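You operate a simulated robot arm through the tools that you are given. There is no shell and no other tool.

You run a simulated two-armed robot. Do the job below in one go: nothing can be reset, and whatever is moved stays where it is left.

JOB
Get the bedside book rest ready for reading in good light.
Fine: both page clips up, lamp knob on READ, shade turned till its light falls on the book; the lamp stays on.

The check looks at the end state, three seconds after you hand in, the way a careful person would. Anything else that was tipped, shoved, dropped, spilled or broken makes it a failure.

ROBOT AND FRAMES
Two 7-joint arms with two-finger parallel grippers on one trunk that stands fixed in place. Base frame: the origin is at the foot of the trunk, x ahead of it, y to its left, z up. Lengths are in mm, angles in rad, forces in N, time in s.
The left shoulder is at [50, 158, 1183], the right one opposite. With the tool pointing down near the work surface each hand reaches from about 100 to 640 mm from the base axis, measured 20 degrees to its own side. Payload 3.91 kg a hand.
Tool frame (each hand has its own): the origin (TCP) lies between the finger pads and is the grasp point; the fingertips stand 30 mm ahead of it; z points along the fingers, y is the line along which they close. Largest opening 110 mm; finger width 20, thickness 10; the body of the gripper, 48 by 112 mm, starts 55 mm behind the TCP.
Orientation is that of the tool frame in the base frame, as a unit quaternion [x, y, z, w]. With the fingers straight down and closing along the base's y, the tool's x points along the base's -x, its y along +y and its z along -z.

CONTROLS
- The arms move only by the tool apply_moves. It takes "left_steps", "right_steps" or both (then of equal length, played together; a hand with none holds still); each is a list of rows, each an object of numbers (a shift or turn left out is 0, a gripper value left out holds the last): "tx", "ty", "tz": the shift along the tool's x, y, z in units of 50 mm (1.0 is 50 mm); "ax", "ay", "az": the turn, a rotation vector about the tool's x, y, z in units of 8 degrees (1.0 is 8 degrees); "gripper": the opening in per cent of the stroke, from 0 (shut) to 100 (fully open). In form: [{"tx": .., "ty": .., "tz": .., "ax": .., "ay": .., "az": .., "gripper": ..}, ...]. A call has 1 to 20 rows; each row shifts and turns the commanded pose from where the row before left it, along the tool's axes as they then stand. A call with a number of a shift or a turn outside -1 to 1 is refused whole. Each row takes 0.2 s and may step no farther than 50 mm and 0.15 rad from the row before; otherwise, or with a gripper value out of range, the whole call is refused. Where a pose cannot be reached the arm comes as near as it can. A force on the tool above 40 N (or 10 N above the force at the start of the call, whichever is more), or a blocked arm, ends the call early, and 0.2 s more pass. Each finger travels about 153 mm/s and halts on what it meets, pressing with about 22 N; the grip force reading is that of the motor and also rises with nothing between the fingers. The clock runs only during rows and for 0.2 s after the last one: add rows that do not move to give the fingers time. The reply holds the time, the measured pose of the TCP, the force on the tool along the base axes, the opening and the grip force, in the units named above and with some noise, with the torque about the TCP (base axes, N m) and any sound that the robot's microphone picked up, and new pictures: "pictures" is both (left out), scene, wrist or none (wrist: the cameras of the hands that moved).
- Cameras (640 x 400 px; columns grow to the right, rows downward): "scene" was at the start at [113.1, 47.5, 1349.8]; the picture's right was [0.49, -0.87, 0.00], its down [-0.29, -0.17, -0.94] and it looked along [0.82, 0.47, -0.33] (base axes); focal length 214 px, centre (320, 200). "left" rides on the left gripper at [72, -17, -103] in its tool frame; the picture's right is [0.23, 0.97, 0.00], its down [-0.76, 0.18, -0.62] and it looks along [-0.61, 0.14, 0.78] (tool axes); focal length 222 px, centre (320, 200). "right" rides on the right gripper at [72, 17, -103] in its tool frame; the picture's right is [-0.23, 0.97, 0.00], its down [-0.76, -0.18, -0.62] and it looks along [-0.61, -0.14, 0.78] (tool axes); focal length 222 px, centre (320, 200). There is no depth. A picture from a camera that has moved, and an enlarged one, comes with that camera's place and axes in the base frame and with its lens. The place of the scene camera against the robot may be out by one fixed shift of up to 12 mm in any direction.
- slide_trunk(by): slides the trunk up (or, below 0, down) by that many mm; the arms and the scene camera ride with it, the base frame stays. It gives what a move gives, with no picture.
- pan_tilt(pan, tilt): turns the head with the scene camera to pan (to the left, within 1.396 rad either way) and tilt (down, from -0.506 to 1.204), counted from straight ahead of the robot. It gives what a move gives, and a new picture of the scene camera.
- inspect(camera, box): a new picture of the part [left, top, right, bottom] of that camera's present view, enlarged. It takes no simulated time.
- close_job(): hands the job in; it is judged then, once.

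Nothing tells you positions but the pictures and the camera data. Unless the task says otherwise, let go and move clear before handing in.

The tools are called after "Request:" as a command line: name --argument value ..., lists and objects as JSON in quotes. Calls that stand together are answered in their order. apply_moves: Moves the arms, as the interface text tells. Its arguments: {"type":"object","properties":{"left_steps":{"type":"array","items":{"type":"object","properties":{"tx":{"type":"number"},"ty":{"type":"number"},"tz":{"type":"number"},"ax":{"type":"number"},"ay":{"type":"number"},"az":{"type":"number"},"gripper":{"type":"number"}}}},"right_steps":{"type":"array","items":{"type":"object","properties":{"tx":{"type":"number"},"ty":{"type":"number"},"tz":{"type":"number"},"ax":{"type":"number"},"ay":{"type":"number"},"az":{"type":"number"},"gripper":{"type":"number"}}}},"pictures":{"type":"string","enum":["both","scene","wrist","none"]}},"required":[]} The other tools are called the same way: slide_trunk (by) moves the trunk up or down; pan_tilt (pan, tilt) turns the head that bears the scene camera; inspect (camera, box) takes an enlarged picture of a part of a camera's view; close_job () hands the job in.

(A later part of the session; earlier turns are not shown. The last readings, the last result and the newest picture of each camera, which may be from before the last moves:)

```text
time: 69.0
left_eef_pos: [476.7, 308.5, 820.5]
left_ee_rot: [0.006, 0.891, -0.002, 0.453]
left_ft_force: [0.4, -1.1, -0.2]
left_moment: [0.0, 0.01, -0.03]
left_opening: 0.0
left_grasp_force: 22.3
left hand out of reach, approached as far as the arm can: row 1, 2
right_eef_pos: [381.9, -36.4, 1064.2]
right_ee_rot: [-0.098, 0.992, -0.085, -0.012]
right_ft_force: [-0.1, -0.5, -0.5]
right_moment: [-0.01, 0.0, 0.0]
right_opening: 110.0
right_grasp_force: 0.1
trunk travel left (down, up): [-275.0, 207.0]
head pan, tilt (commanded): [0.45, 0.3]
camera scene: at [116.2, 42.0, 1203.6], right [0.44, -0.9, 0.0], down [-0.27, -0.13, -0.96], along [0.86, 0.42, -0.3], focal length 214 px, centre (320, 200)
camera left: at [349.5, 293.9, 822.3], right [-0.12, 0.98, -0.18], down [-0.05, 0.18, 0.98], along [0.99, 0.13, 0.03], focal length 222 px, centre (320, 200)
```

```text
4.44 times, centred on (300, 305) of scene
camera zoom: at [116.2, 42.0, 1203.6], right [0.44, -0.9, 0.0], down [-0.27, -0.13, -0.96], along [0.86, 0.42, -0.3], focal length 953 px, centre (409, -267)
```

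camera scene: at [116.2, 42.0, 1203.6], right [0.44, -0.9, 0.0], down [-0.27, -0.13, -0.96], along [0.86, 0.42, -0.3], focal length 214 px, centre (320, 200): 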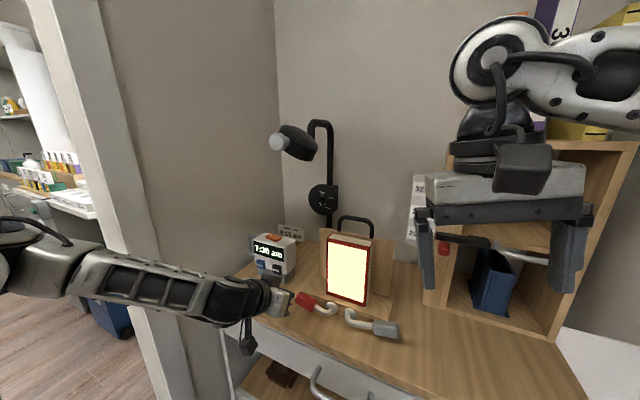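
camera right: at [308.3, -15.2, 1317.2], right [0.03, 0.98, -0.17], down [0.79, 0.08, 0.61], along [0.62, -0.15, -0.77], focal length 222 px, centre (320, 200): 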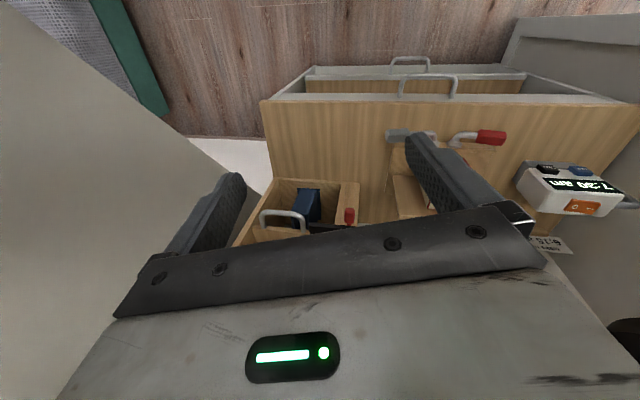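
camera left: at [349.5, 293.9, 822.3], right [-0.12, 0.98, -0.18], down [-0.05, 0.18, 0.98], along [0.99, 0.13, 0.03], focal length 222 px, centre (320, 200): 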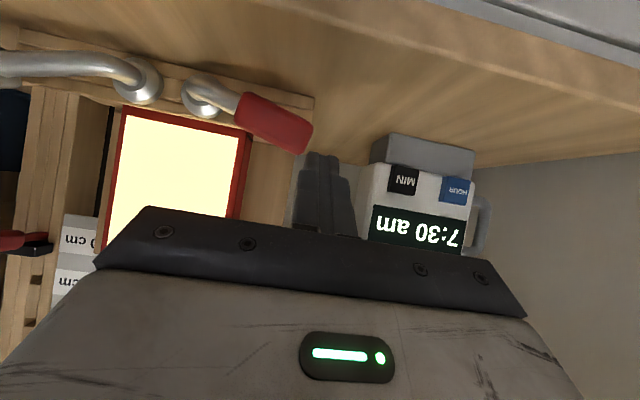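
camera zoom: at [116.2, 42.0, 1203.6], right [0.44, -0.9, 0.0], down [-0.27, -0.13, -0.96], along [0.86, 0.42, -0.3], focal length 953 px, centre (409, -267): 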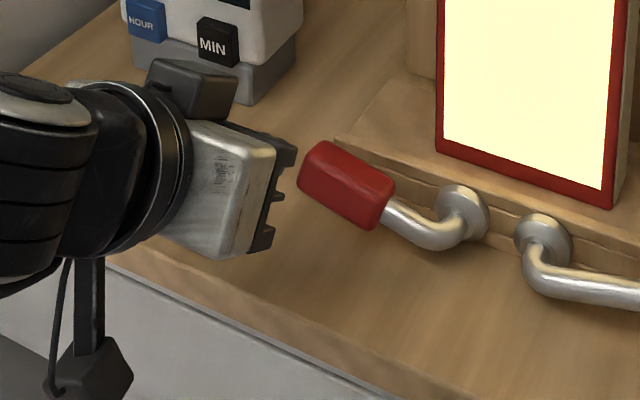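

This tilt is out of reach that low with the trunk where it is. I'll lift the hand clear and lower the trunk 100 mm more so the same pose works at handle height.

Request:
apply_moves --left_steps '[{"tx": -0.48, "tz": -0.473, "ty": -0.08}, {"tx": -0.48, "tz": -0.473, "ty": -0.08}, {"tx": -0.48, "tz": -0.473, "ty": -0.08}, {}]' --pictures "none"

Request:
slide_trunk --by -100

Request:
pan_tilt --pan 0.42 --tilt 0.42

```text
time: 70.0
left_eef_pos: [457.4, 297.9, 918.5]
left_ee_rot: [0.005, 0.889, 0.0, 0.458]
left_ft_force: [0.8, 0.7, -0.6]
left_moment: [-0.02, -0.01, 0.03]
left_opening: 0.0
left_grasp_force: 21.9
right_eef_pos: [381.5, -36.1, 1065.1]
right_ee_rot: [-0.097, 0.992, -0.085, -0.012]
right_ft_force: [0.1, -0.2, 0.7]
right_moment: [0.0, -0.02, 0.0]
right_opening: 109.8
right_grasp_force: 0.0
trunk travel left (down, up): [-275.0, 207.0]
head pan, tilt (commanded): [0.45, 0.3]
```

```text
time: 71.3
left_eef_pos: [456.4, 297.6, 817.7]
left_ee_rot: [0.006, 0.889, -0.001, 0.458]
left_ft_force: [-0.5, -0.3, -0.1]
left_moment: [-0.01, 0.01, 0.01]
left_opening: 0.1
left_grasp_force: 22.3
right_eef_pos: [382.6, -36.3, 965.2]
right_ee_rot: [-0.097, 0.992, -0.085, -0.012]
right_ft_force: [0.4, 1.4, 0.2]
right_moment: [-0.01, -0.05, -0.03]
right_opening: 110.2
right_grasp_force: 0.0
trunk travel left (down, up): [-175.0, 307.0]
head pan, tilt (commanded): [0.45, 0.3]
```

```text
time: 72.0
left_eef_pos: [457.1, 296.8, 818.7]
left_ee_rot: [0.005, 0.889, 0.0, 0.457]
left_ft_force: [0.6, 0.3, -0.2]
left_moment: [-0.01, 0.02, -0.02]
left_opening: 0.0
left_grasp_force: 22.3
right_eef_pos: [382.1, -35.4, 965.2]
right_ee_rot: [-0.098, 0.991, -0.086, -0.012]
right_ft_force: [-1.1, 0.8, -1.0]
right_moment: [0.0, 0.02, -0.02]
right_opening: 110.1
right_grasp_force: 0.1
trunk travel left (down, up): [-175.0, 307.0]
head pan, tilt (commanded): [0.421, 0.421]
camera scene: at [116.4, 39.1, 1092.4], right [0.41, -0.91, 0.0], down [-0.37, -0.17, -0.91], along [0.83, 0.37, -0.41], focal length 214 px, centre (320, 200)
```

scene: 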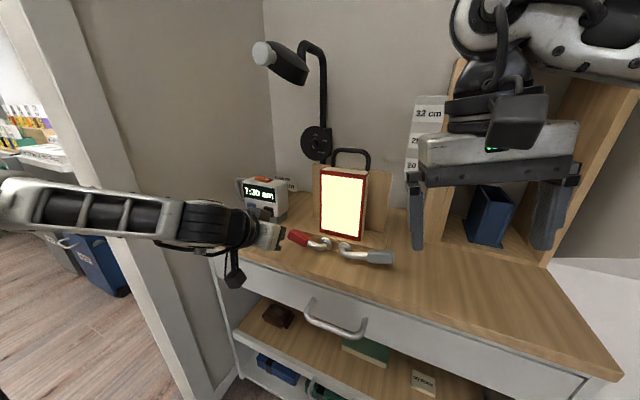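

Request:
apply_moves --left_steps '[{"tx": 0.366, "tz": 0.287}, {"tx": 0.366, "tz": 0.287}, {}]' --pictures "both"

Request:
inspect --camera "left" --box '[200, 0, 440, 200]'

Request:
inspect --camera "scene" --box '[220, 200, 340, 290]'

```text
time: 72.8
left_eef_pos: [461.9, 298.0, 772.6]
left_ee_rot: [0.005, 0.89, -0.001, 0.457]
left_ft_force: [-0.2, 0.4, 0.5]
left_moment: [-0.01, 0.0, 0.0]
left_opening: 0.0
left_grasp_force: 22.1
right_eef_pos: [382.1, -36.2, 964.9]
right_ee_rot: [-0.097, 0.992, -0.085, -0.012]
right_ft_force: [1.0, 0.4, -0.6]
right_moment: [0.01, 0.04, -0.01]
right_opening: 109.7
right_grasp_force: 0.1
trunk travel left (down, up): [-175.0, 307.0]
head pan, tilt (commanded): [0.421, 0.421]
camera scene: at [116.5, 39.1, 1092.4], right [0.41, -0.91, 0.0], down [-0.37, -0.17, -0.91], along [0.83, 0.37, -0.41], focal length 214 px, centre (320, 200)
camera left: at [335.2, 282.8, 773.1], right [-0.12, 0.98, -0.18], down [-0.06, 0.18, 0.98], along [0.99, 0.13, 0.04], focal length 222 px, centre (320, 200)
```

scene: 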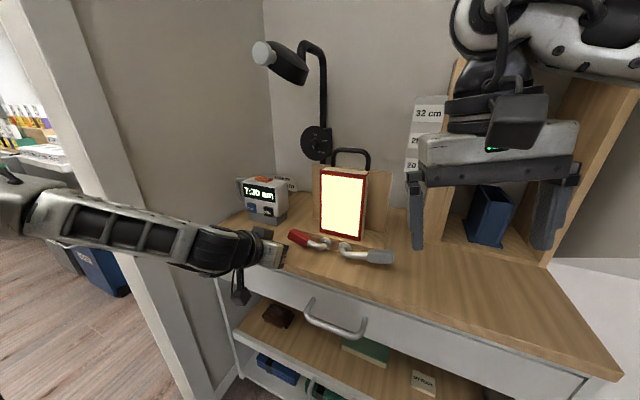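
left: 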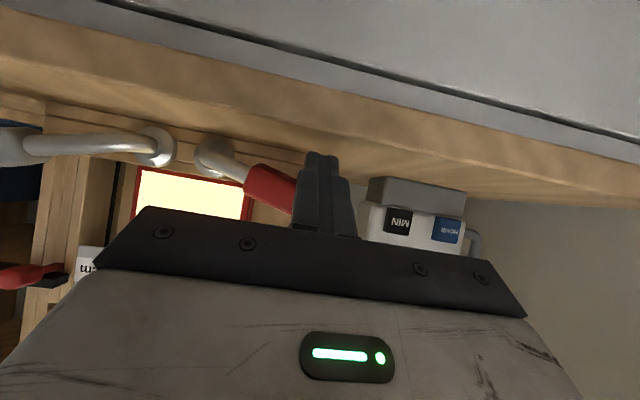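

```text
2.00 times, centred on (320, 100) of left
camera zoom: at [335.2, 282.8, 773.1], right [-0.12, 0.98, -0.18], down [-0.06, 0.18, 0.98], along [0.99, 0.13, 0.04], focal length 444 px, centre (320, 400)
```

zoom: 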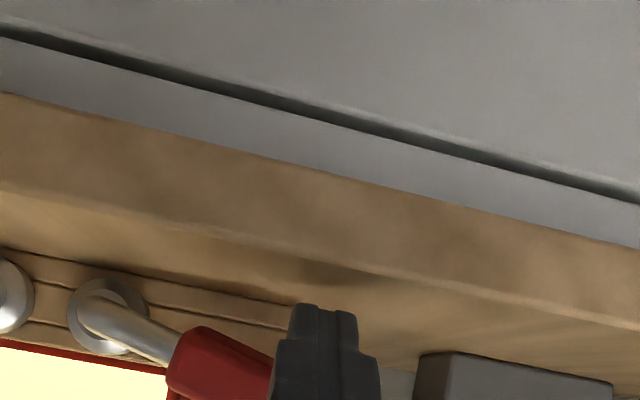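

```text
4.44 times, centred on (280, 245) of scene
camera zoom: at [116.5, 39.1, 1092.4], right [0.41, -0.91, 0.0], down [-0.37, -0.17, -0.91], along [0.83, 0.37, -0.41], focal length 953 px, centre (498, 0)
```

zoom: 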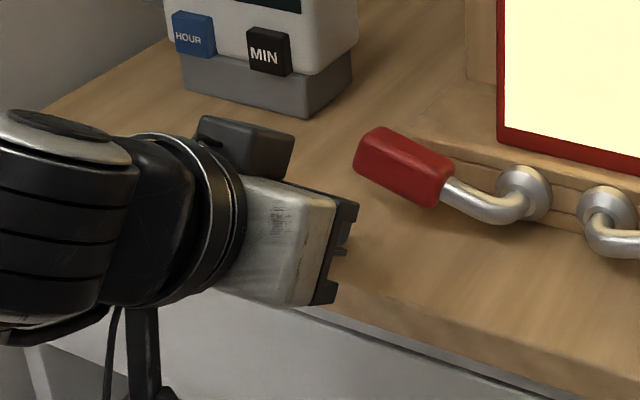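

The fingertip is now lower than the handle's bottom edge. I'll slide forward 25 mm to go under it.

Request:
apply_moves --left_steps '[{"tx": -0.15, "tz": 0.21}, {"tx": -0.15, "tz": 0.21}, {}]' --pictures "both"

Request:
inspect --camera "left" --box '[200, 60, 440, 220]'

Request:
inspect --camera "scene" --box '[220, 200, 340, 290]'

```text
time: 73.6
left_eef_pos: [486.3, 299.1, 771.7]
left_ee_rot: [0.005, 0.889, -0.001, 0.458]
left_ft_force: [-0.3, 0.1, 0.1]
left_moment: [0.01, 0.02, 0.03]
left_opening: 0.1
left_grasp_force: 21.6
right_eef_pos: [380.9, -37.0, 965.6]
right_ee_rot: [-0.097, 0.992, -0.085, -0.012]
right_ft_force: [-0.8, -0.8, -1.1]
right_moment: [-0.01, -0.01, -0.02]
right_opening: 110.0
right_grasp_force: 0.0
trunk travel left (down, up): [-175.0, 307.0]
head pan, tilt (commanded): [0.421, 0.421]
camera scene: at [116.5, 39.1, 1092.4], right [0.41, -0.91, 0.0], down [-0.37, -0.17, -0.91], along [0.83, 0.37, -0.41], focal length 214 px, centre (320, 200)
camera left: at [359.8, 282.8, 771.2], right [-0.12, 0.98, -0.18], down [-0.06, 0.17, 0.98], along [0.99, 0.13, 0.04], focal length 222 px, centre (320, 200)
```

scene: 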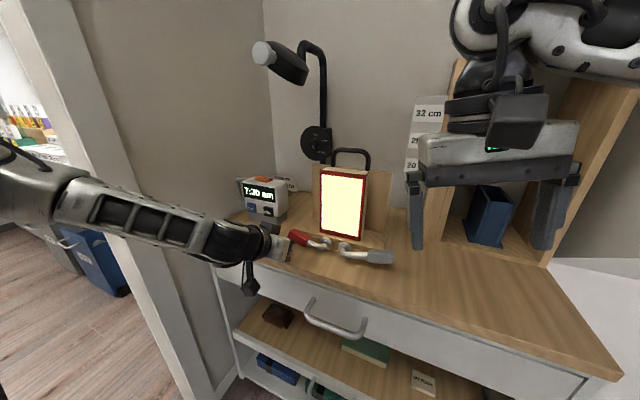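
left: 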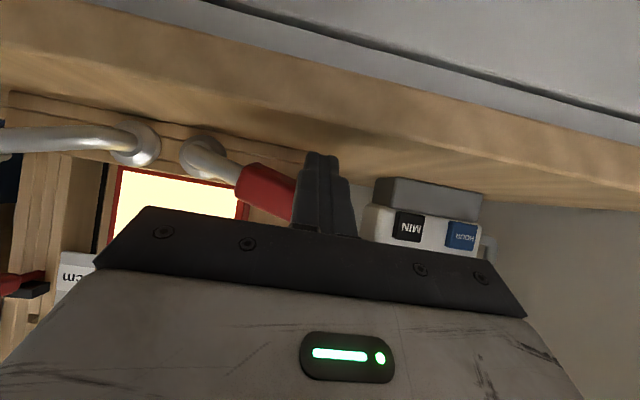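

```text
2.50 times, centred on (320, 140) of left
camera zoom: at [359.8, 282.8, 771.2], right [-0.12, 0.98, -0.18], down [-0.06, 0.17, 0.98], along [0.99, 0.13, 0.04], focal length 555 px, centre (320, 350)
```

zoom: 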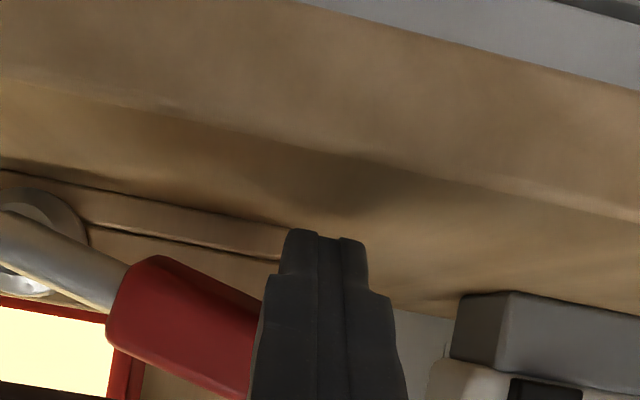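

```text
4.44 times, centred on (280, 245) of scene
camera zoom: at [116.5, 39.1, 1092.4], right [0.41, -0.91, 0.0], down [-0.37, -0.17, -0.91], along [0.83, 0.37, -0.41], focal length 953 px, centre (498, 0)
```

zoom: 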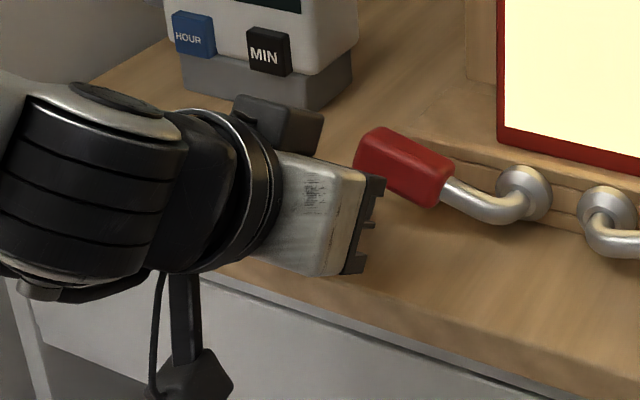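

The fingers are under the handle with no contact yet. I'll lift along the lever's arc, starting gently.

Request:
apply_moves --left_steps '[{"tx": -0.156, "tz": 0.011}, {"tx": -0.106, "tz": -0.076, "ty": -0.036}, {"tx": -0.106, "tz": -0.076, "ty": -0.036}, {}]' --pictures "both"

Request:
inspect --camera "left" --box '[200, 60, 440, 220]'

Request:
inspect --camera "scene" --box '[240, 190, 400, 290]'

```text
time: 74.6
left_eef_pos: [490.9, 293.5, 793.0]
left_ee_rot: [0.005, 0.889, 0.0, 0.457]
left_ft_force: [0.6, -0.5, -0.7]
left_moment: [0.02, 0.01, 0.04]
left_opening: 0.0
left_grasp_force: 22.1
right_eef_pos: [381.0, -36.4, 965.5]
right_ee_rot: [-0.098, 0.992, -0.085, -0.012]
right_ft_force: [0.1, 0.2, -0.8]
right_moment: [-0.01, -0.01, 0.0]
right_opening: 109.9
right_grasp_force: 0.2
trunk travel left (down, up): [-175.0, 307.0]
head pan, tilt (commanded): [0.421, 0.421]
camera scene: at [116.4, 39.2, 1092.4], right [0.41, -0.91, 0.0], down [-0.37, -0.17, -0.91], along [0.83, 0.37, -0.41], focal length 214 px, centre (320, 200)
camera left: at [364.3, 278.8, 793.1], right [-0.12, 0.98, -0.18], down [-0.06, 0.17, 0.98], along [0.99, 0.13, 0.04], focal length 222 px, centre (320, 200)
```

scene: 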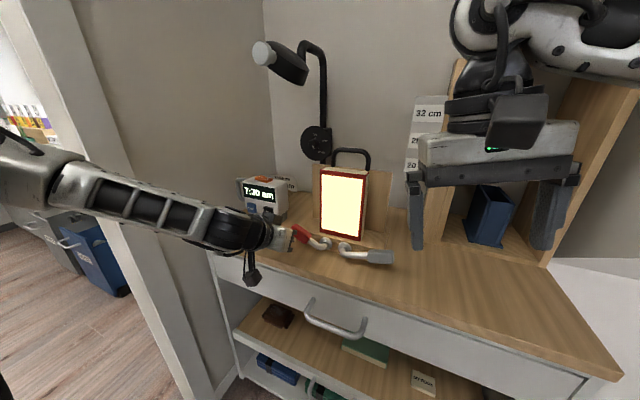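
left: 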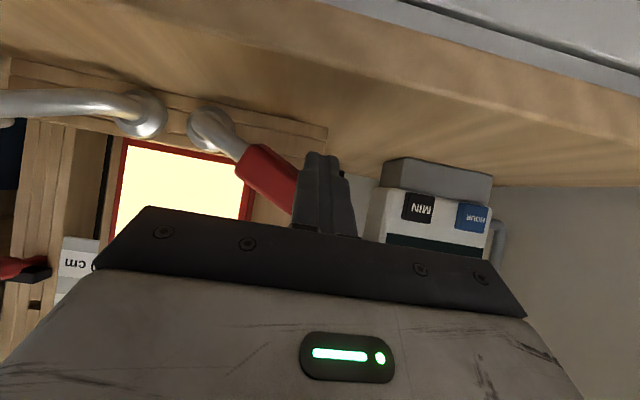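

```text
2.50 times, centred on (320, 140) of left
camera zoom: at [364.3, 278.8, 793.1], right [-0.12, 0.98, -0.18], down [-0.06, 0.17, 0.98], along [0.99, 0.13, 0.04], focal length 555 px, centre (320, 350)
```

zoom: 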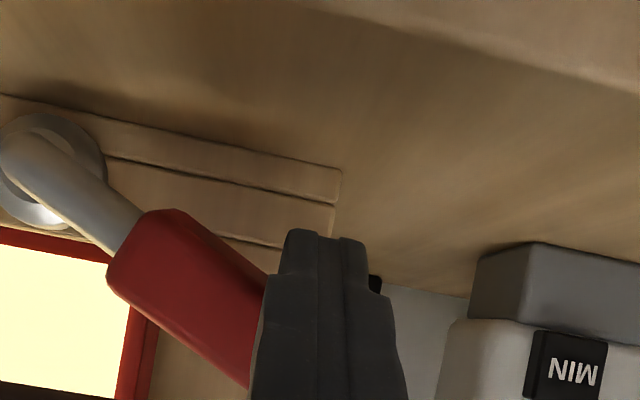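

```text
4.00 times, centred on (320, 240) of scene
camera zoom: at [116.4, 39.2, 1092.4], right [0.41, -0.91, 0.0], down [-0.37, -0.17, -0.91], along [0.83, 0.37, -0.41], focal length 858 px, centre (320, 40)
```

zoom: 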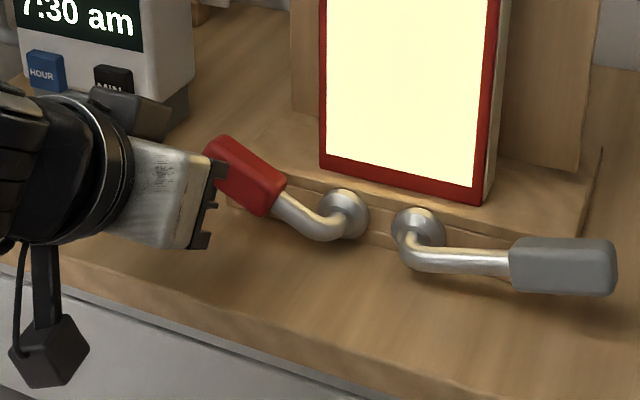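

The red clip is swinging up with very little force. I'll continue along the arc.

Request:
apply_moves --left_steps '[{"tx": -0.203, "tz": -0.1455, "ty": -0.116}, {"tx": -0.18, "tz": -0.129, "ty": -0.158}, {"tx": -0.154, "tz": -0.11, "ty": -0.194}, {}]' --pictures "both"

Request:
inspect --camera "scene" --box '[240, 190, 400, 290]'

```text
time: 75.6
left_eef_pos: [489.8, 269.8, 826.3]
left_ee_rot: [0.006, 0.889, -0.001, 0.457]
left_ft_force: [-0.5, 0.3, 0.0]
left_moment: [0.02, -0.01, 0.0]
left_opening: 0.0
left_grasp_force: 21.9
right_eef_pos: [382.2, -35.8, 964.1]
right_ee_rot: [-0.097, 0.992, -0.085, -0.012]
right_ft_force: [0.0, 0.0, 0.1]
right_moment: [-0.01, 0.0, 0.0]
right_opening: 109.9
right_grasp_force: 0.0
trunk travel left (down, up): [-175.0, 307.0]
head pan, tilt (commanded): [0.421, 0.421]
camera scene: at [116.4, 39.1, 1092.4], right [0.41, -0.91, 0.0], down [-0.37, -0.17, -0.91], along [0.83, 0.37, -0.41], focal length 214 px, centre (320, 200)
camera left: at [364.3, 254.2, 826.0], right [-0.12, 0.98, -0.18], down [-0.06, 0.18, 0.98], along [0.99, 0.13, 0.04], focal length 222 px, centre (320, 200)
```

scene: 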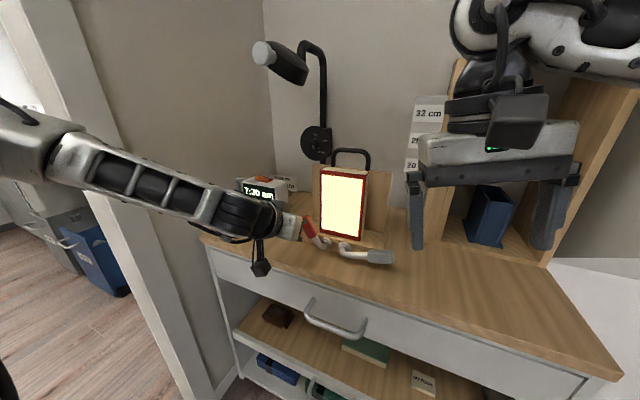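
left: 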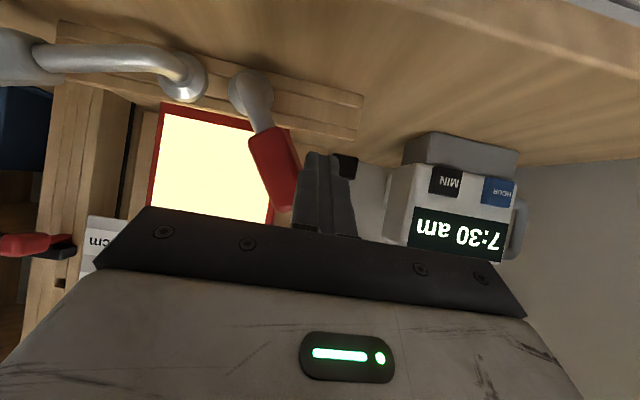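

```text
4.00 times, centred on (320, 240) of scene
camera zoom: at [116.4, 39.1, 1092.4], right [0.41, -0.91, 0.0], down [-0.37, -0.17, -0.91], along [0.83, 0.37, -0.41], focal length 858 px, centre (320, 40)
```

zoom: 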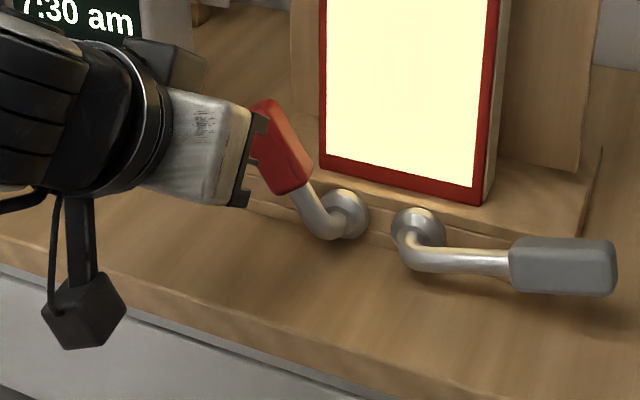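

Request:
apply_moves --left_steps '[{"tx": -0.13, "tz": -0.093, "ty": -0.226}, {"tx": -0.091, "tz": -0.065, "ty": -0.246}, {"tx": -0.04, "tz": -0.03, "ty": -0.2}, {}]' --pictures "both"

Request:
inspect --camera "scene" --box '[240, 190, 400, 290]'

Request:
inspect --camera "left" --box '[180, 40, 420, 220]'

```text
time: 76.6
left_eef_pos: [491.2, 238.2, 840.9]
left_ee_rot: [0.003, 0.889, 0.001, 0.458]
left_ft_force: [-2.3, 13.3, 5.2]
left_moment: [0.1, -0.1, 0.37]
left_opening: 0.2
left_grasp_force: 22.1
right_eef_pos: [381.6, -34.5, 965.7]
right_ee_rot: [-0.097, 0.992, -0.085, -0.012]
right_ft_force: [0.0, 0.8, 0.3]
right_moment: [0.04, 0.01, -0.01]
right_opening: 109.9
right_grasp_force: 0.0
trunk travel left (down, up): [-175.0, 307.0]
head pan, tilt (commanded): [0.421, 0.421]
camera scene: at [116.0, 39.9, 1092.5], right [0.41, -0.91, 0.0], down [-0.37, -0.17, -0.91], along [0.83, 0.37, -0.41], focal length 214 px, centre (320, 200)
camera left: at [364.9, 222.1, 841.7], right [-0.13, 0.98, -0.18], down [-0.07, 0.17, 0.98], along [0.99, 0.14, 0.04], focal length 222 px, centre (320, 200)
```

scene: 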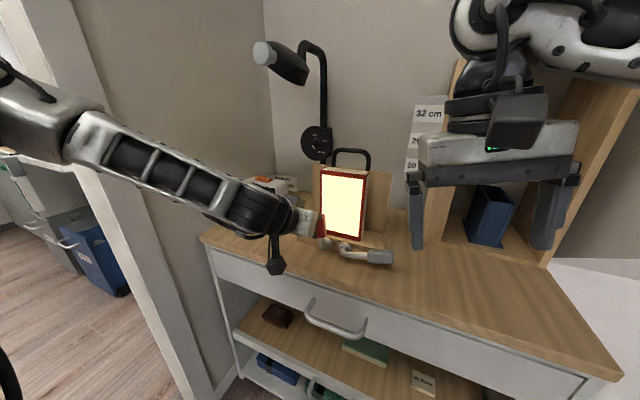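
left: 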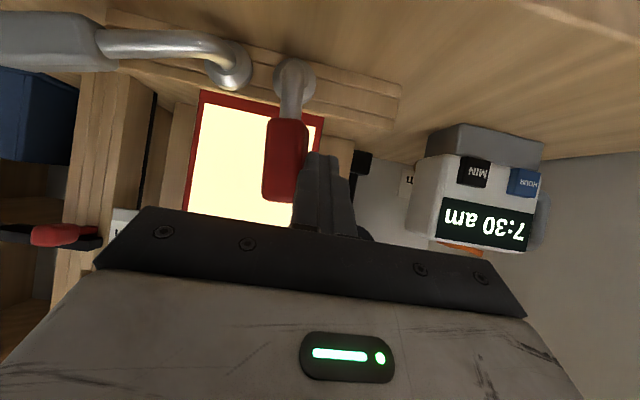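

```text
4.00 times, centred on (320, 240) of scene
camera zoom: at [116.0, 39.9, 1092.5], right [0.41, -0.91, 0.0], down [-0.37, -0.17, -0.91], along [0.83, 0.37, -0.41], focal length 858 px, centre (320, 40)
```

zoom: 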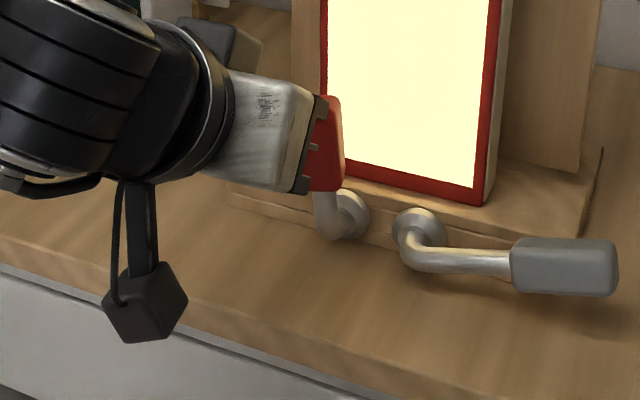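

```text
2.22 times, centred on (300, 130) of left
camera zoom: at [364.9, 222.1, 841.7], right [-0.13, 0.98, -0.18], down [-0.07, 0.17, 0.98], along [0.99, 0.14, 0.04], focal length 494 px, centre (364, 356)
```

zoom: 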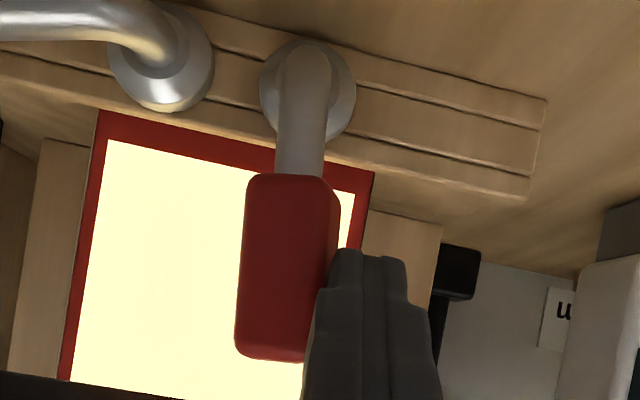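

The red clip is upright and I feel a firm stop (13 N). I'll ease the finger away and see whether it stays up.

Request:
apply_moves --left_steps '[{"ty": 0.3}, {"ty": 0.3}, {}]' --pictures "both"

Request:
inspect --camera "left" --box '[180, 40, 420, 220]'

```text
time: 77.4
left_eef_pos: [490.0, 267.2, 842.0]
left_ee_rot: [0.006, 0.889, -0.001, 0.457]
left_ft_force: [0.5, 0.1, -0.3]
left_moment: [-0.02, 0.03, -0.01]
left_opening: 0.0
left_grasp_force: 22.3
right_eef_pos: [381.0, -36.5, 964.7]
right_ee_rot: [-0.097, 0.991, -0.086, -0.012]
right_ft_force: [0.5, -0.1, 0.8]
right_moment: [-0.03, 0.02, 0.0]
right_opening: 110.0
right_grasp_force: 0.1
trunk travel left (down, up): [-175.0, 307.0]
head pan, tilt (commanded): [0.421, 0.421]
camera scene: at [116.4, 39.2, 1092.4], right [0.41, -0.91, 0.0], down [-0.37, -0.17, -0.91], along [0.83, 0.37, -0.41], focal length 214 px, centre (320, 200)
camera left: at [364.6, 250.7, 842.8], right [-0.12, 0.98, -0.18], down [-0.06, 0.18, 0.98], along [0.99, 0.13, 0.04], focal length 222 px, centre (320, 200)
```

scene: 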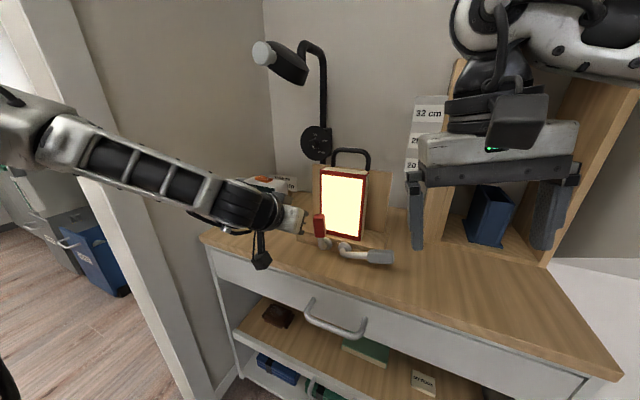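
left: 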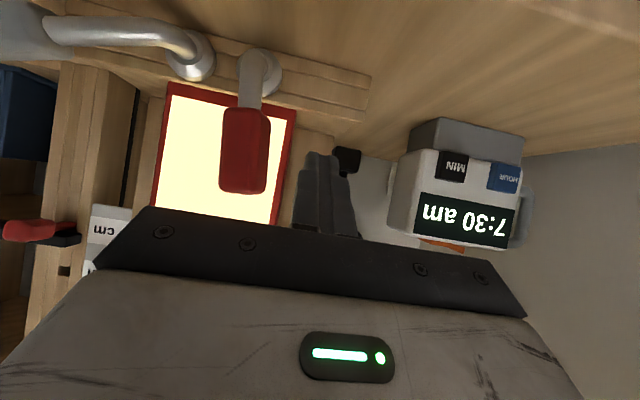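

```text
2.22 times, centred on (300, 130) of left
camera zoom: at [364.6, 250.7, 842.8], right [-0.12, 0.98, -0.18], down [-0.06, 0.18, 0.98], along [0.99, 0.13, 0.04], focal length 494 px, centre (364, 356)
```

zoom: 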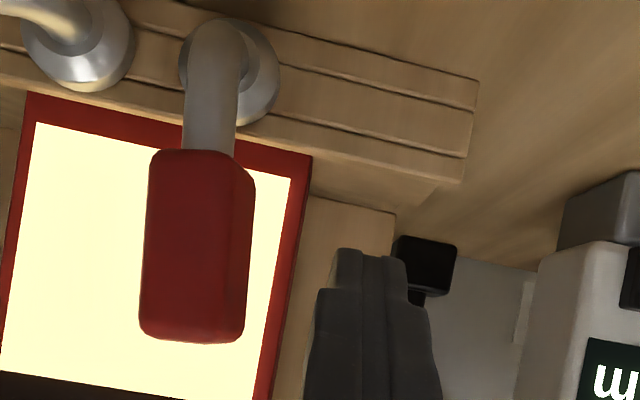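

The red clip stays up by itself. Next is the grey clip with the same method, again using the left hand. I'll raise the right hand out of the way and bring the left hand back, up and across.

Request:
apply_moves --left_steps '[{"tx": -0.018, "tz": -0.628}, {"tx": -0.018, "tz": -0.628}, {}, {}]' --right_steps '[{}, {"tz": -1, "ty": -0.1}, {"tz": -1, "ty": -0.1}, {}]' --pictures "scene"

Request:
apply_moves --left_steps '[{"ty": -0.8}, {"ty": -0.8}, {"ty": -0.8}, {"ty": -0.8}, {}]' --pictures "both"

```text
refused: row 2 steps farther than a row can; nothing moved
```

```text
time: 77.8
left_eef_pos: [490.7, 237.1, 839.9]
left_ee_rot: [-0.008, 0.889, 0.012, 0.458]
left_ft_force: [-3.6, 7.1, 2.1]
left_moment: [0.05, 0.0, 0.17]
left_opening: 0.2
left_grasp_force: 21.7
right_eef_pos: [382.1, -35.3, 965.1]
right_ee_rot: [-0.097, 0.991, -0.086, -0.011]
right_ft_force: [0.4, 1.2, 0.3]
right_moment: [0.01, -0.01, 0.0]
right_opening: 109.9
right_grasp_force: 0.1
trunk travel left (down, up): [-175.0, 307.0]
head pan, tilt (commanded): [0.421, 0.421]
stopped in row 2 (left hand): the force on the tool passed its limit at 55 N (the readings are from after the stop); the commanded pose is now the measured one
camera scene: at [116.1, 39.5, 1092.4], right [0.41, -0.91, 0.0], down [-0.37, -0.17, -0.91], along [0.83, 0.37, -0.41], focal length 214 px, centre (320, 200)
camera left: at [365.2, 217.3, 840.1], right [-0.16, 0.97, -0.17], down [-0.07, 0.16, 0.98], along [0.98, 0.17, 0.04], focal length 222 px, centre (320, 200)
```

scene: 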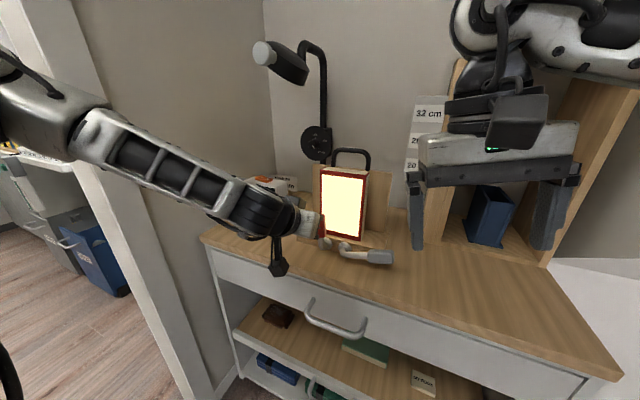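
left: 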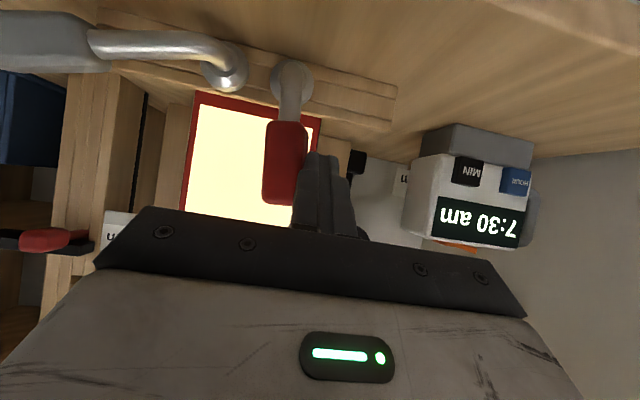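

My first call was refused, so the second one pressed sideways on the red clip until the force stop. I'll back off and check that nothing was disturbed.

Request:
apply_moves --left_steps '[{"ty": 0.3}, {"ty": 0.2}, {}]' --pictures "both"

Request:
inspect --camera "left" --box '[120, 0, 420, 220]'

Request:
inspect --camera "scene" --box '[240, 130, 420, 290]'

```text
time: 78.6
left_eef_pos: [490.3, 260.3, 840.3]
left_ee_rot: [-0.006, 0.889, 0.011, 0.458]
left_ft_force: [0.1, -0.4, -0.1]
left_moment: [0.04, -0.02, -0.01]
left_opening: 0.0
left_grasp_force: 22.2
right_eef_pos: [381.5, -37.4, 965.0]
right_ee_rot: [-0.097, 0.992, -0.086, -0.011]
right_ft_force: [0.0, 0.8, 0.2]
right_moment: [-0.05, -0.05, 0.02]
right_opening: 110.1
right_grasp_force: 0.0
trunk travel left (down, up): [-175.0, 307.0]
head pan, tilt (commanded): [0.421, 0.421]
camera scene: at [116.4, 39.2, 1092.4], right [0.41, -0.91, 0.0], down [-0.37, -0.17, -0.91], along [0.83, 0.37, -0.41], focal length 214 px, centre (320, 200)
camera left: at [364.5, 241.1, 840.7], right [-0.15, 0.97, -0.17], down [-0.07, 0.16, 0.98], along [0.99, 0.16, 0.04], focal length 222 px, centre (320, 200)
```

scene: 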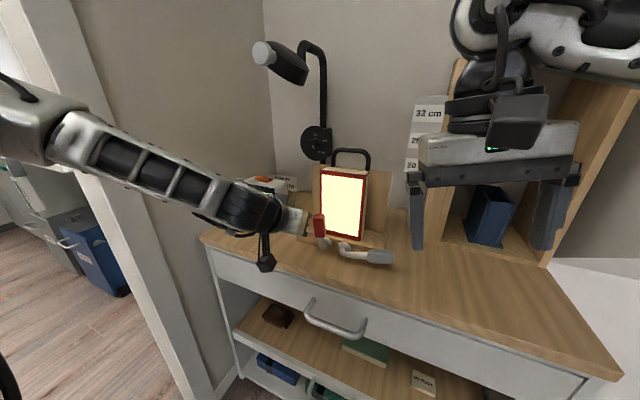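
left: 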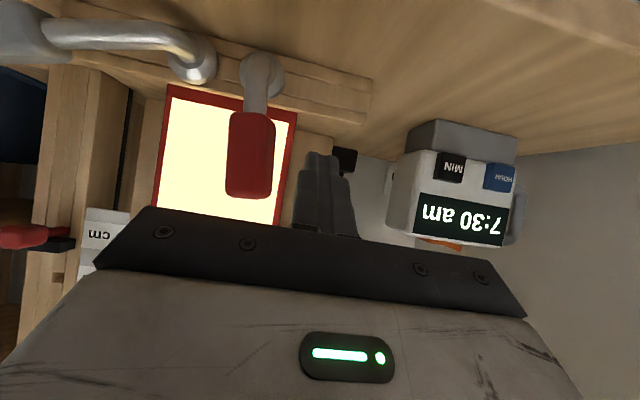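

```text
1.82 times, centred on (270, 110) of left
camera zoom: at [364.5, 241.1, 840.7], right [-0.15, 0.97, -0.17], down [-0.07, 0.16, 0.98], along [0.99, 0.16, 0.04], focal length 404 px, centre (411, 364)
```

zoom: 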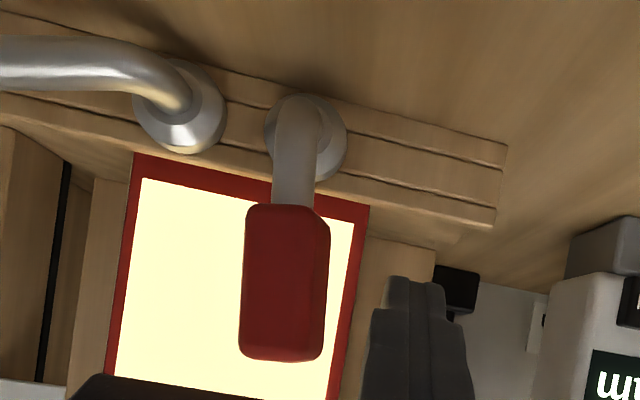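

```text
2.50 times, centred on (330, 210) of scene
camera zoom: at [116.4, 39.2, 1092.4], right [0.41, -0.91, 0.0], down [-0.37, -0.17, -0.91], along [0.83, 0.37, -0.41], focal length 536 px, centre (295, 175)
```

zoom: 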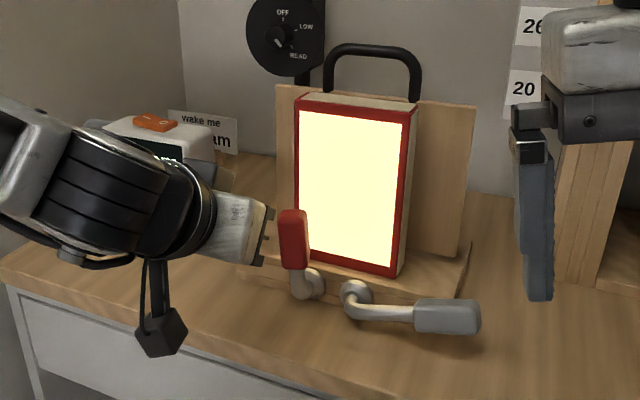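

Nothing was disturbed: the clip is up, the book and rest are where they were, and the knob is on READ. Now I'll do the retreat one call at a time.

Request:
apply_moves --left_steps '[{"tz": -0.6}, {"tz": -0.6}, {}]' --right_steps '[{"tz": -0.9}, {"tz": -0.9}, {}]' --pictures "scene"

```text
time: 79.4
left_eef_pos: [439.6, 258.7, 876.0]
left_ee_rot: [-0.007, 0.889, 0.012, 0.458]
left_ft_force: [-0.1, -0.7, 0.1]
left_moment: [-0.02, -0.02, 0.0]
left_opening: 0.0
left_grasp_force: 22.3
right_eef_pos: [384.9, -20.1, 1054.7]
right_ee_rot: [-0.097, 0.992, -0.085, -0.013]
right_ft_force: [-0.6, 0.5, 0.2]
right_moment: [-0.02, -0.04, -0.02]
right_opening: 110.1
right_grasp_force: 0.1
trunk travel left (down, up): [-175.0, 307.0]
head pan, tilt (commanded): [0.421, 0.421]
camera scene: at [116.1, 39.3, 1092.4], right [0.41, -0.91, 0.0], down [-0.37, -0.17, -0.91], along [0.83, 0.37, -0.41], focal length 214 px, centre (320, 200)
```

scene: 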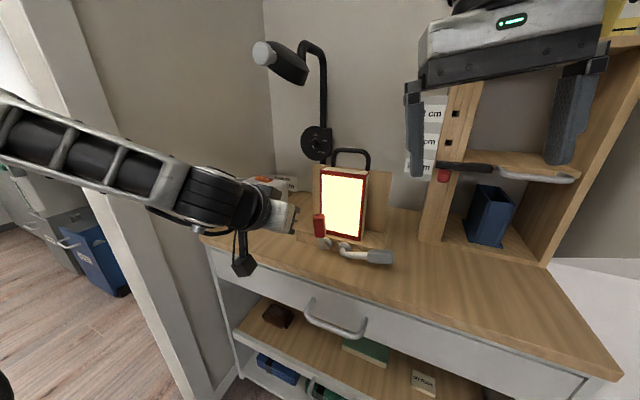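

Request:
apply_moves --left_steps '[{"ty": -0.75}, {"ty": -0.75}, {"ty": -0.75}, {"ty": -0.75}, {}]' --pictures "both"

Request:
inspect --camera "left" --box '[180, 20, 460, 220]'

Request:
inspect --camera "scene" --box '[280, 200, 420, 290]'

```text
time: 80.6
left_eef_pos: [443.7, 110.0, 874.5]
left_ee_rot: [-0.007, 0.889, 0.012, 0.458]
left_ft_force: [0.7, -1.0, 0.1]
left_moment: [0.01, -0.04, -0.01]
left_opening: 0.0
left_grasp_force: 22.1
right_eef_pos: [384.7, -19.6, 1053.7]
right_ee_rot: [-0.096, 0.992, -0.085, -0.012]
right_ft_force: [0.1, -0.1, 0.0]
right_moment: [0.0, 0.03, -0.04]
right_opening: 110.2
right_grasp_force: 0.0
trunk travel left (down, up): [-175.0, 307.0]
head pan, tilt (commanded): [0.421, 0.421]
camera scene: at [116.6, 39.0, 1092.4], right [0.41, -0.91, 0.0], down [-0.37, -0.17, -0.91], along [0.83, 0.37, -0.41], focal length 214 px, centre (320, 200)
camera left: at [317.7, 90.1, 874.8], right [-0.15, 0.97, -0.17], down [-0.07, 0.16, 0.98], along [0.99, 0.16, 0.04], focal length 222 px, centre (320, 200)
```

scene: 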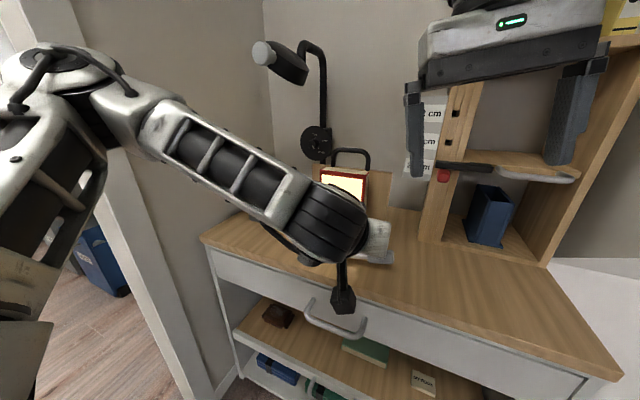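
left: 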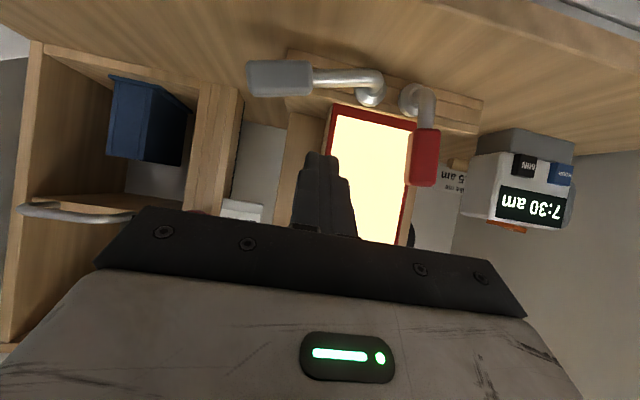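

```text
2.00 times, centred on (320, 120) of left
camera zoom: at [317.7, 90.1, 874.8], right [-0.15, 0.97, -0.17], down [-0.07, 0.16, 0.98], along [0.99, 0.16, 0.04], focal length 444 px, centre (320, 360)
```

zoom: 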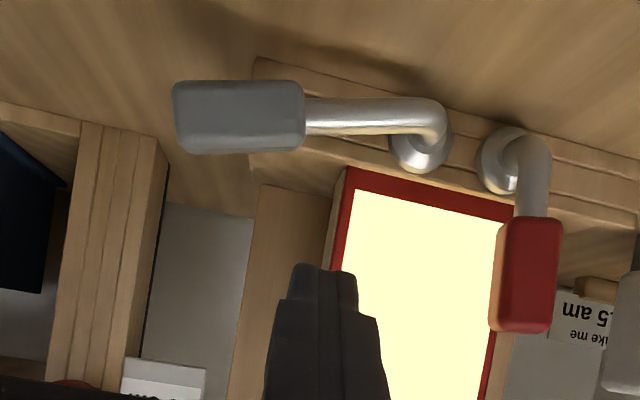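

```text
4.44 times, centred on (350, 245) of scene
camera zoom: at [116.6, 39.0, 1092.4], right [0.41, -0.91, 0.0], down [-0.37, -0.17, -0.91], along [0.83, 0.37, -0.41], focal length 953 px, centre (187, 0)
```

zoom: 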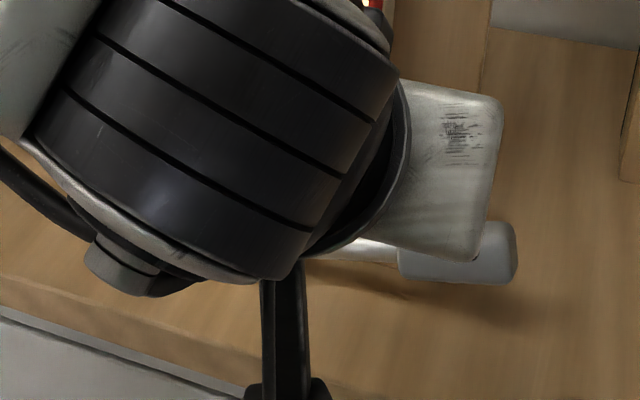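

The grey handle spans y 45–95 with its lower edge at z≈771–784 and its pivot at about [544, 160, 764]. I'll bring the fingers down in front of it at y≈55.

Request:
apply_moves --left_steps '[{"tx": 0.3635, "ty": -0.2845, "tz": 0.362}, {"tx": 0.3635, "ty": -0.2845, "tz": 0.362}, {"tx": 0.3635, "ty": -0.2845, "tz": 0.362}, {"tx": 0.3635, "ty": -0.2845, "tz": 0.362}, {}]' --pictures "both"

Request:
inspect --camera "left" --box '[200, 40, 480, 220]'

```text
time: 81.8
left_eef_pos: [458.8, 115.2, 795.8]
left_ee_rot: [-0.005, 0.889, 0.009, 0.457]
left_ft_force: [1.1, -0.1, -0.6]
left_moment: [0.01, 0.03, 0.01]
left_opening: 0.1
left_grasp_force: 21.8
left hand out of reach, approached as far as the arm can: row 2, 3, 4
right_eef_pos: [384.7, -20.4, 1054.2]
right_ee_rot: [-0.096, 0.992, -0.085, -0.011]
right_ft_force: [0.5, -0.4, -0.8]
right_moment: [-0.03, 0.0, 0.0]
right_opening: 110.1
right_grasp_force: 0.1
trunk travel left (down, up): [-175.0, 307.0]
head pan, tilt (commanded): [0.421, 0.421]
camera scene: at [116.4, 39.1, 1092.4], right [0.41, -0.91, 0.0], down [-0.37, -0.17, -0.91], along [0.83, 0.37, -0.41], focal length 214 px, centre (320, 200)
camera left: at [333.1, 95.6, 794.6], right [-0.15, 0.97, -0.17], down [-0.07, 0.16, 0.98], along [0.99, 0.16, 0.04], focal length 222 px, centre (320, 200)
```

scene: 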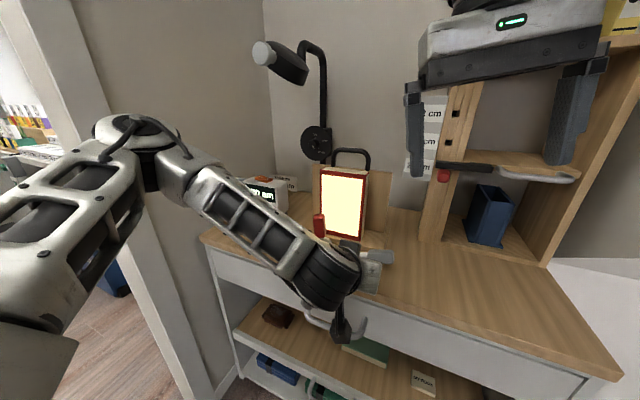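
left: 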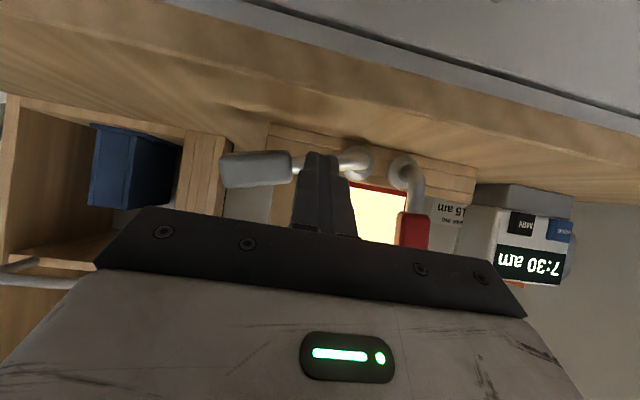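

```text
2.22 times, centred on (340, 130) of left
camera zoom: at [333.1, 95.6, 794.6], right [-0.15, 0.97, -0.17], down [-0.07, 0.16, 0.98], along [0.99, 0.16, 0.04], focal length 494 px, centre (276, 356)
```

zoom: 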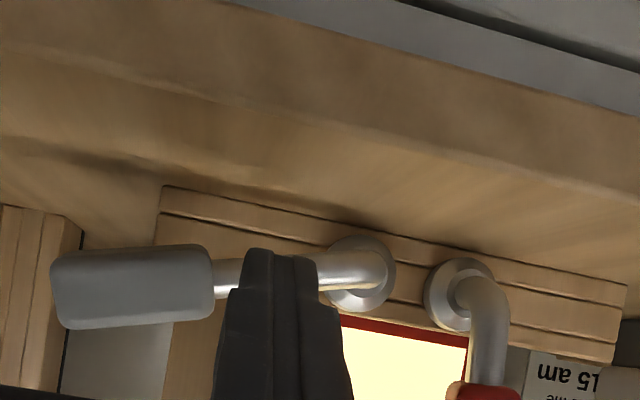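

With the tool pointing straight ahead, y≈55 is beyond this arm's wrist limit. I'll lift a little and yaw the hand 25° to the right, which should bring the grey handle within reach.

Request:
apply_moves --left_steps '[{"tx": -0.5, "tz": -0.4}, {"tx": -0.3, "tz": -0.4}, {"ax": 0.6375, "az": 0.4525}, {"ax": 0.6375, "az": 0.4525}, {"ax": 0.6375, "az": 0.4525}, {"ax": 0.6375, "az": 0.4525}, {}]' --pictures "both"

```text
time: 83.4
left_eef_pos: [450.5, 114.9, 851.3]
left_ee_rot: [0.187, 0.87, -0.09, 0.446]
left_ft_force: [-0.3, -0.6, 1.9]
left_moment: [-0.01, 0.01, -0.04]
left_opening: 0.0
left_grasp_force: 21.5
right_eef_pos: [384.7, -19.4, 1054.9]
right_ee_rot: [-0.097, 0.991, -0.086, -0.012]
right_ft_force: [0.5, 0.2, -0.4]
right_moment: [0.02, -0.02, 0.03]
right_opening: 110.1
right_grasp_force: 0.0
trunk travel left (down, up): [-175.0, 307.0]
head pan, tilt (commanded): [0.421, 0.421]
camera scene: at [116.4, 39.2, 1092.4], right [0.41, -0.91, 0.0], down [-0.37, -0.17, -0.91], along [0.83, 0.37, -0.41], focal length 214 px, centre (320, 200)
camera left: at [328.9, 151.3, 852.4], right [0.27, 0.95, -0.17], down [0.01, 0.18, 0.98], along [0.96, -0.27, 0.04], focal length 222 px, centre (320, 200)
```

scene: 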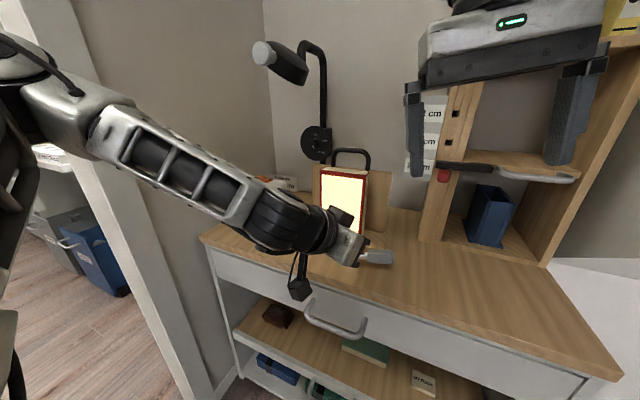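
left: 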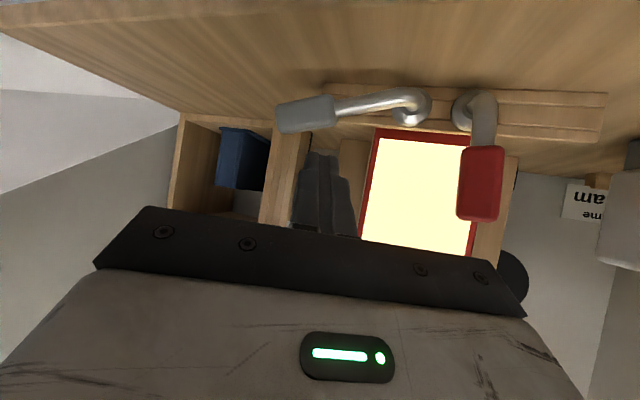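

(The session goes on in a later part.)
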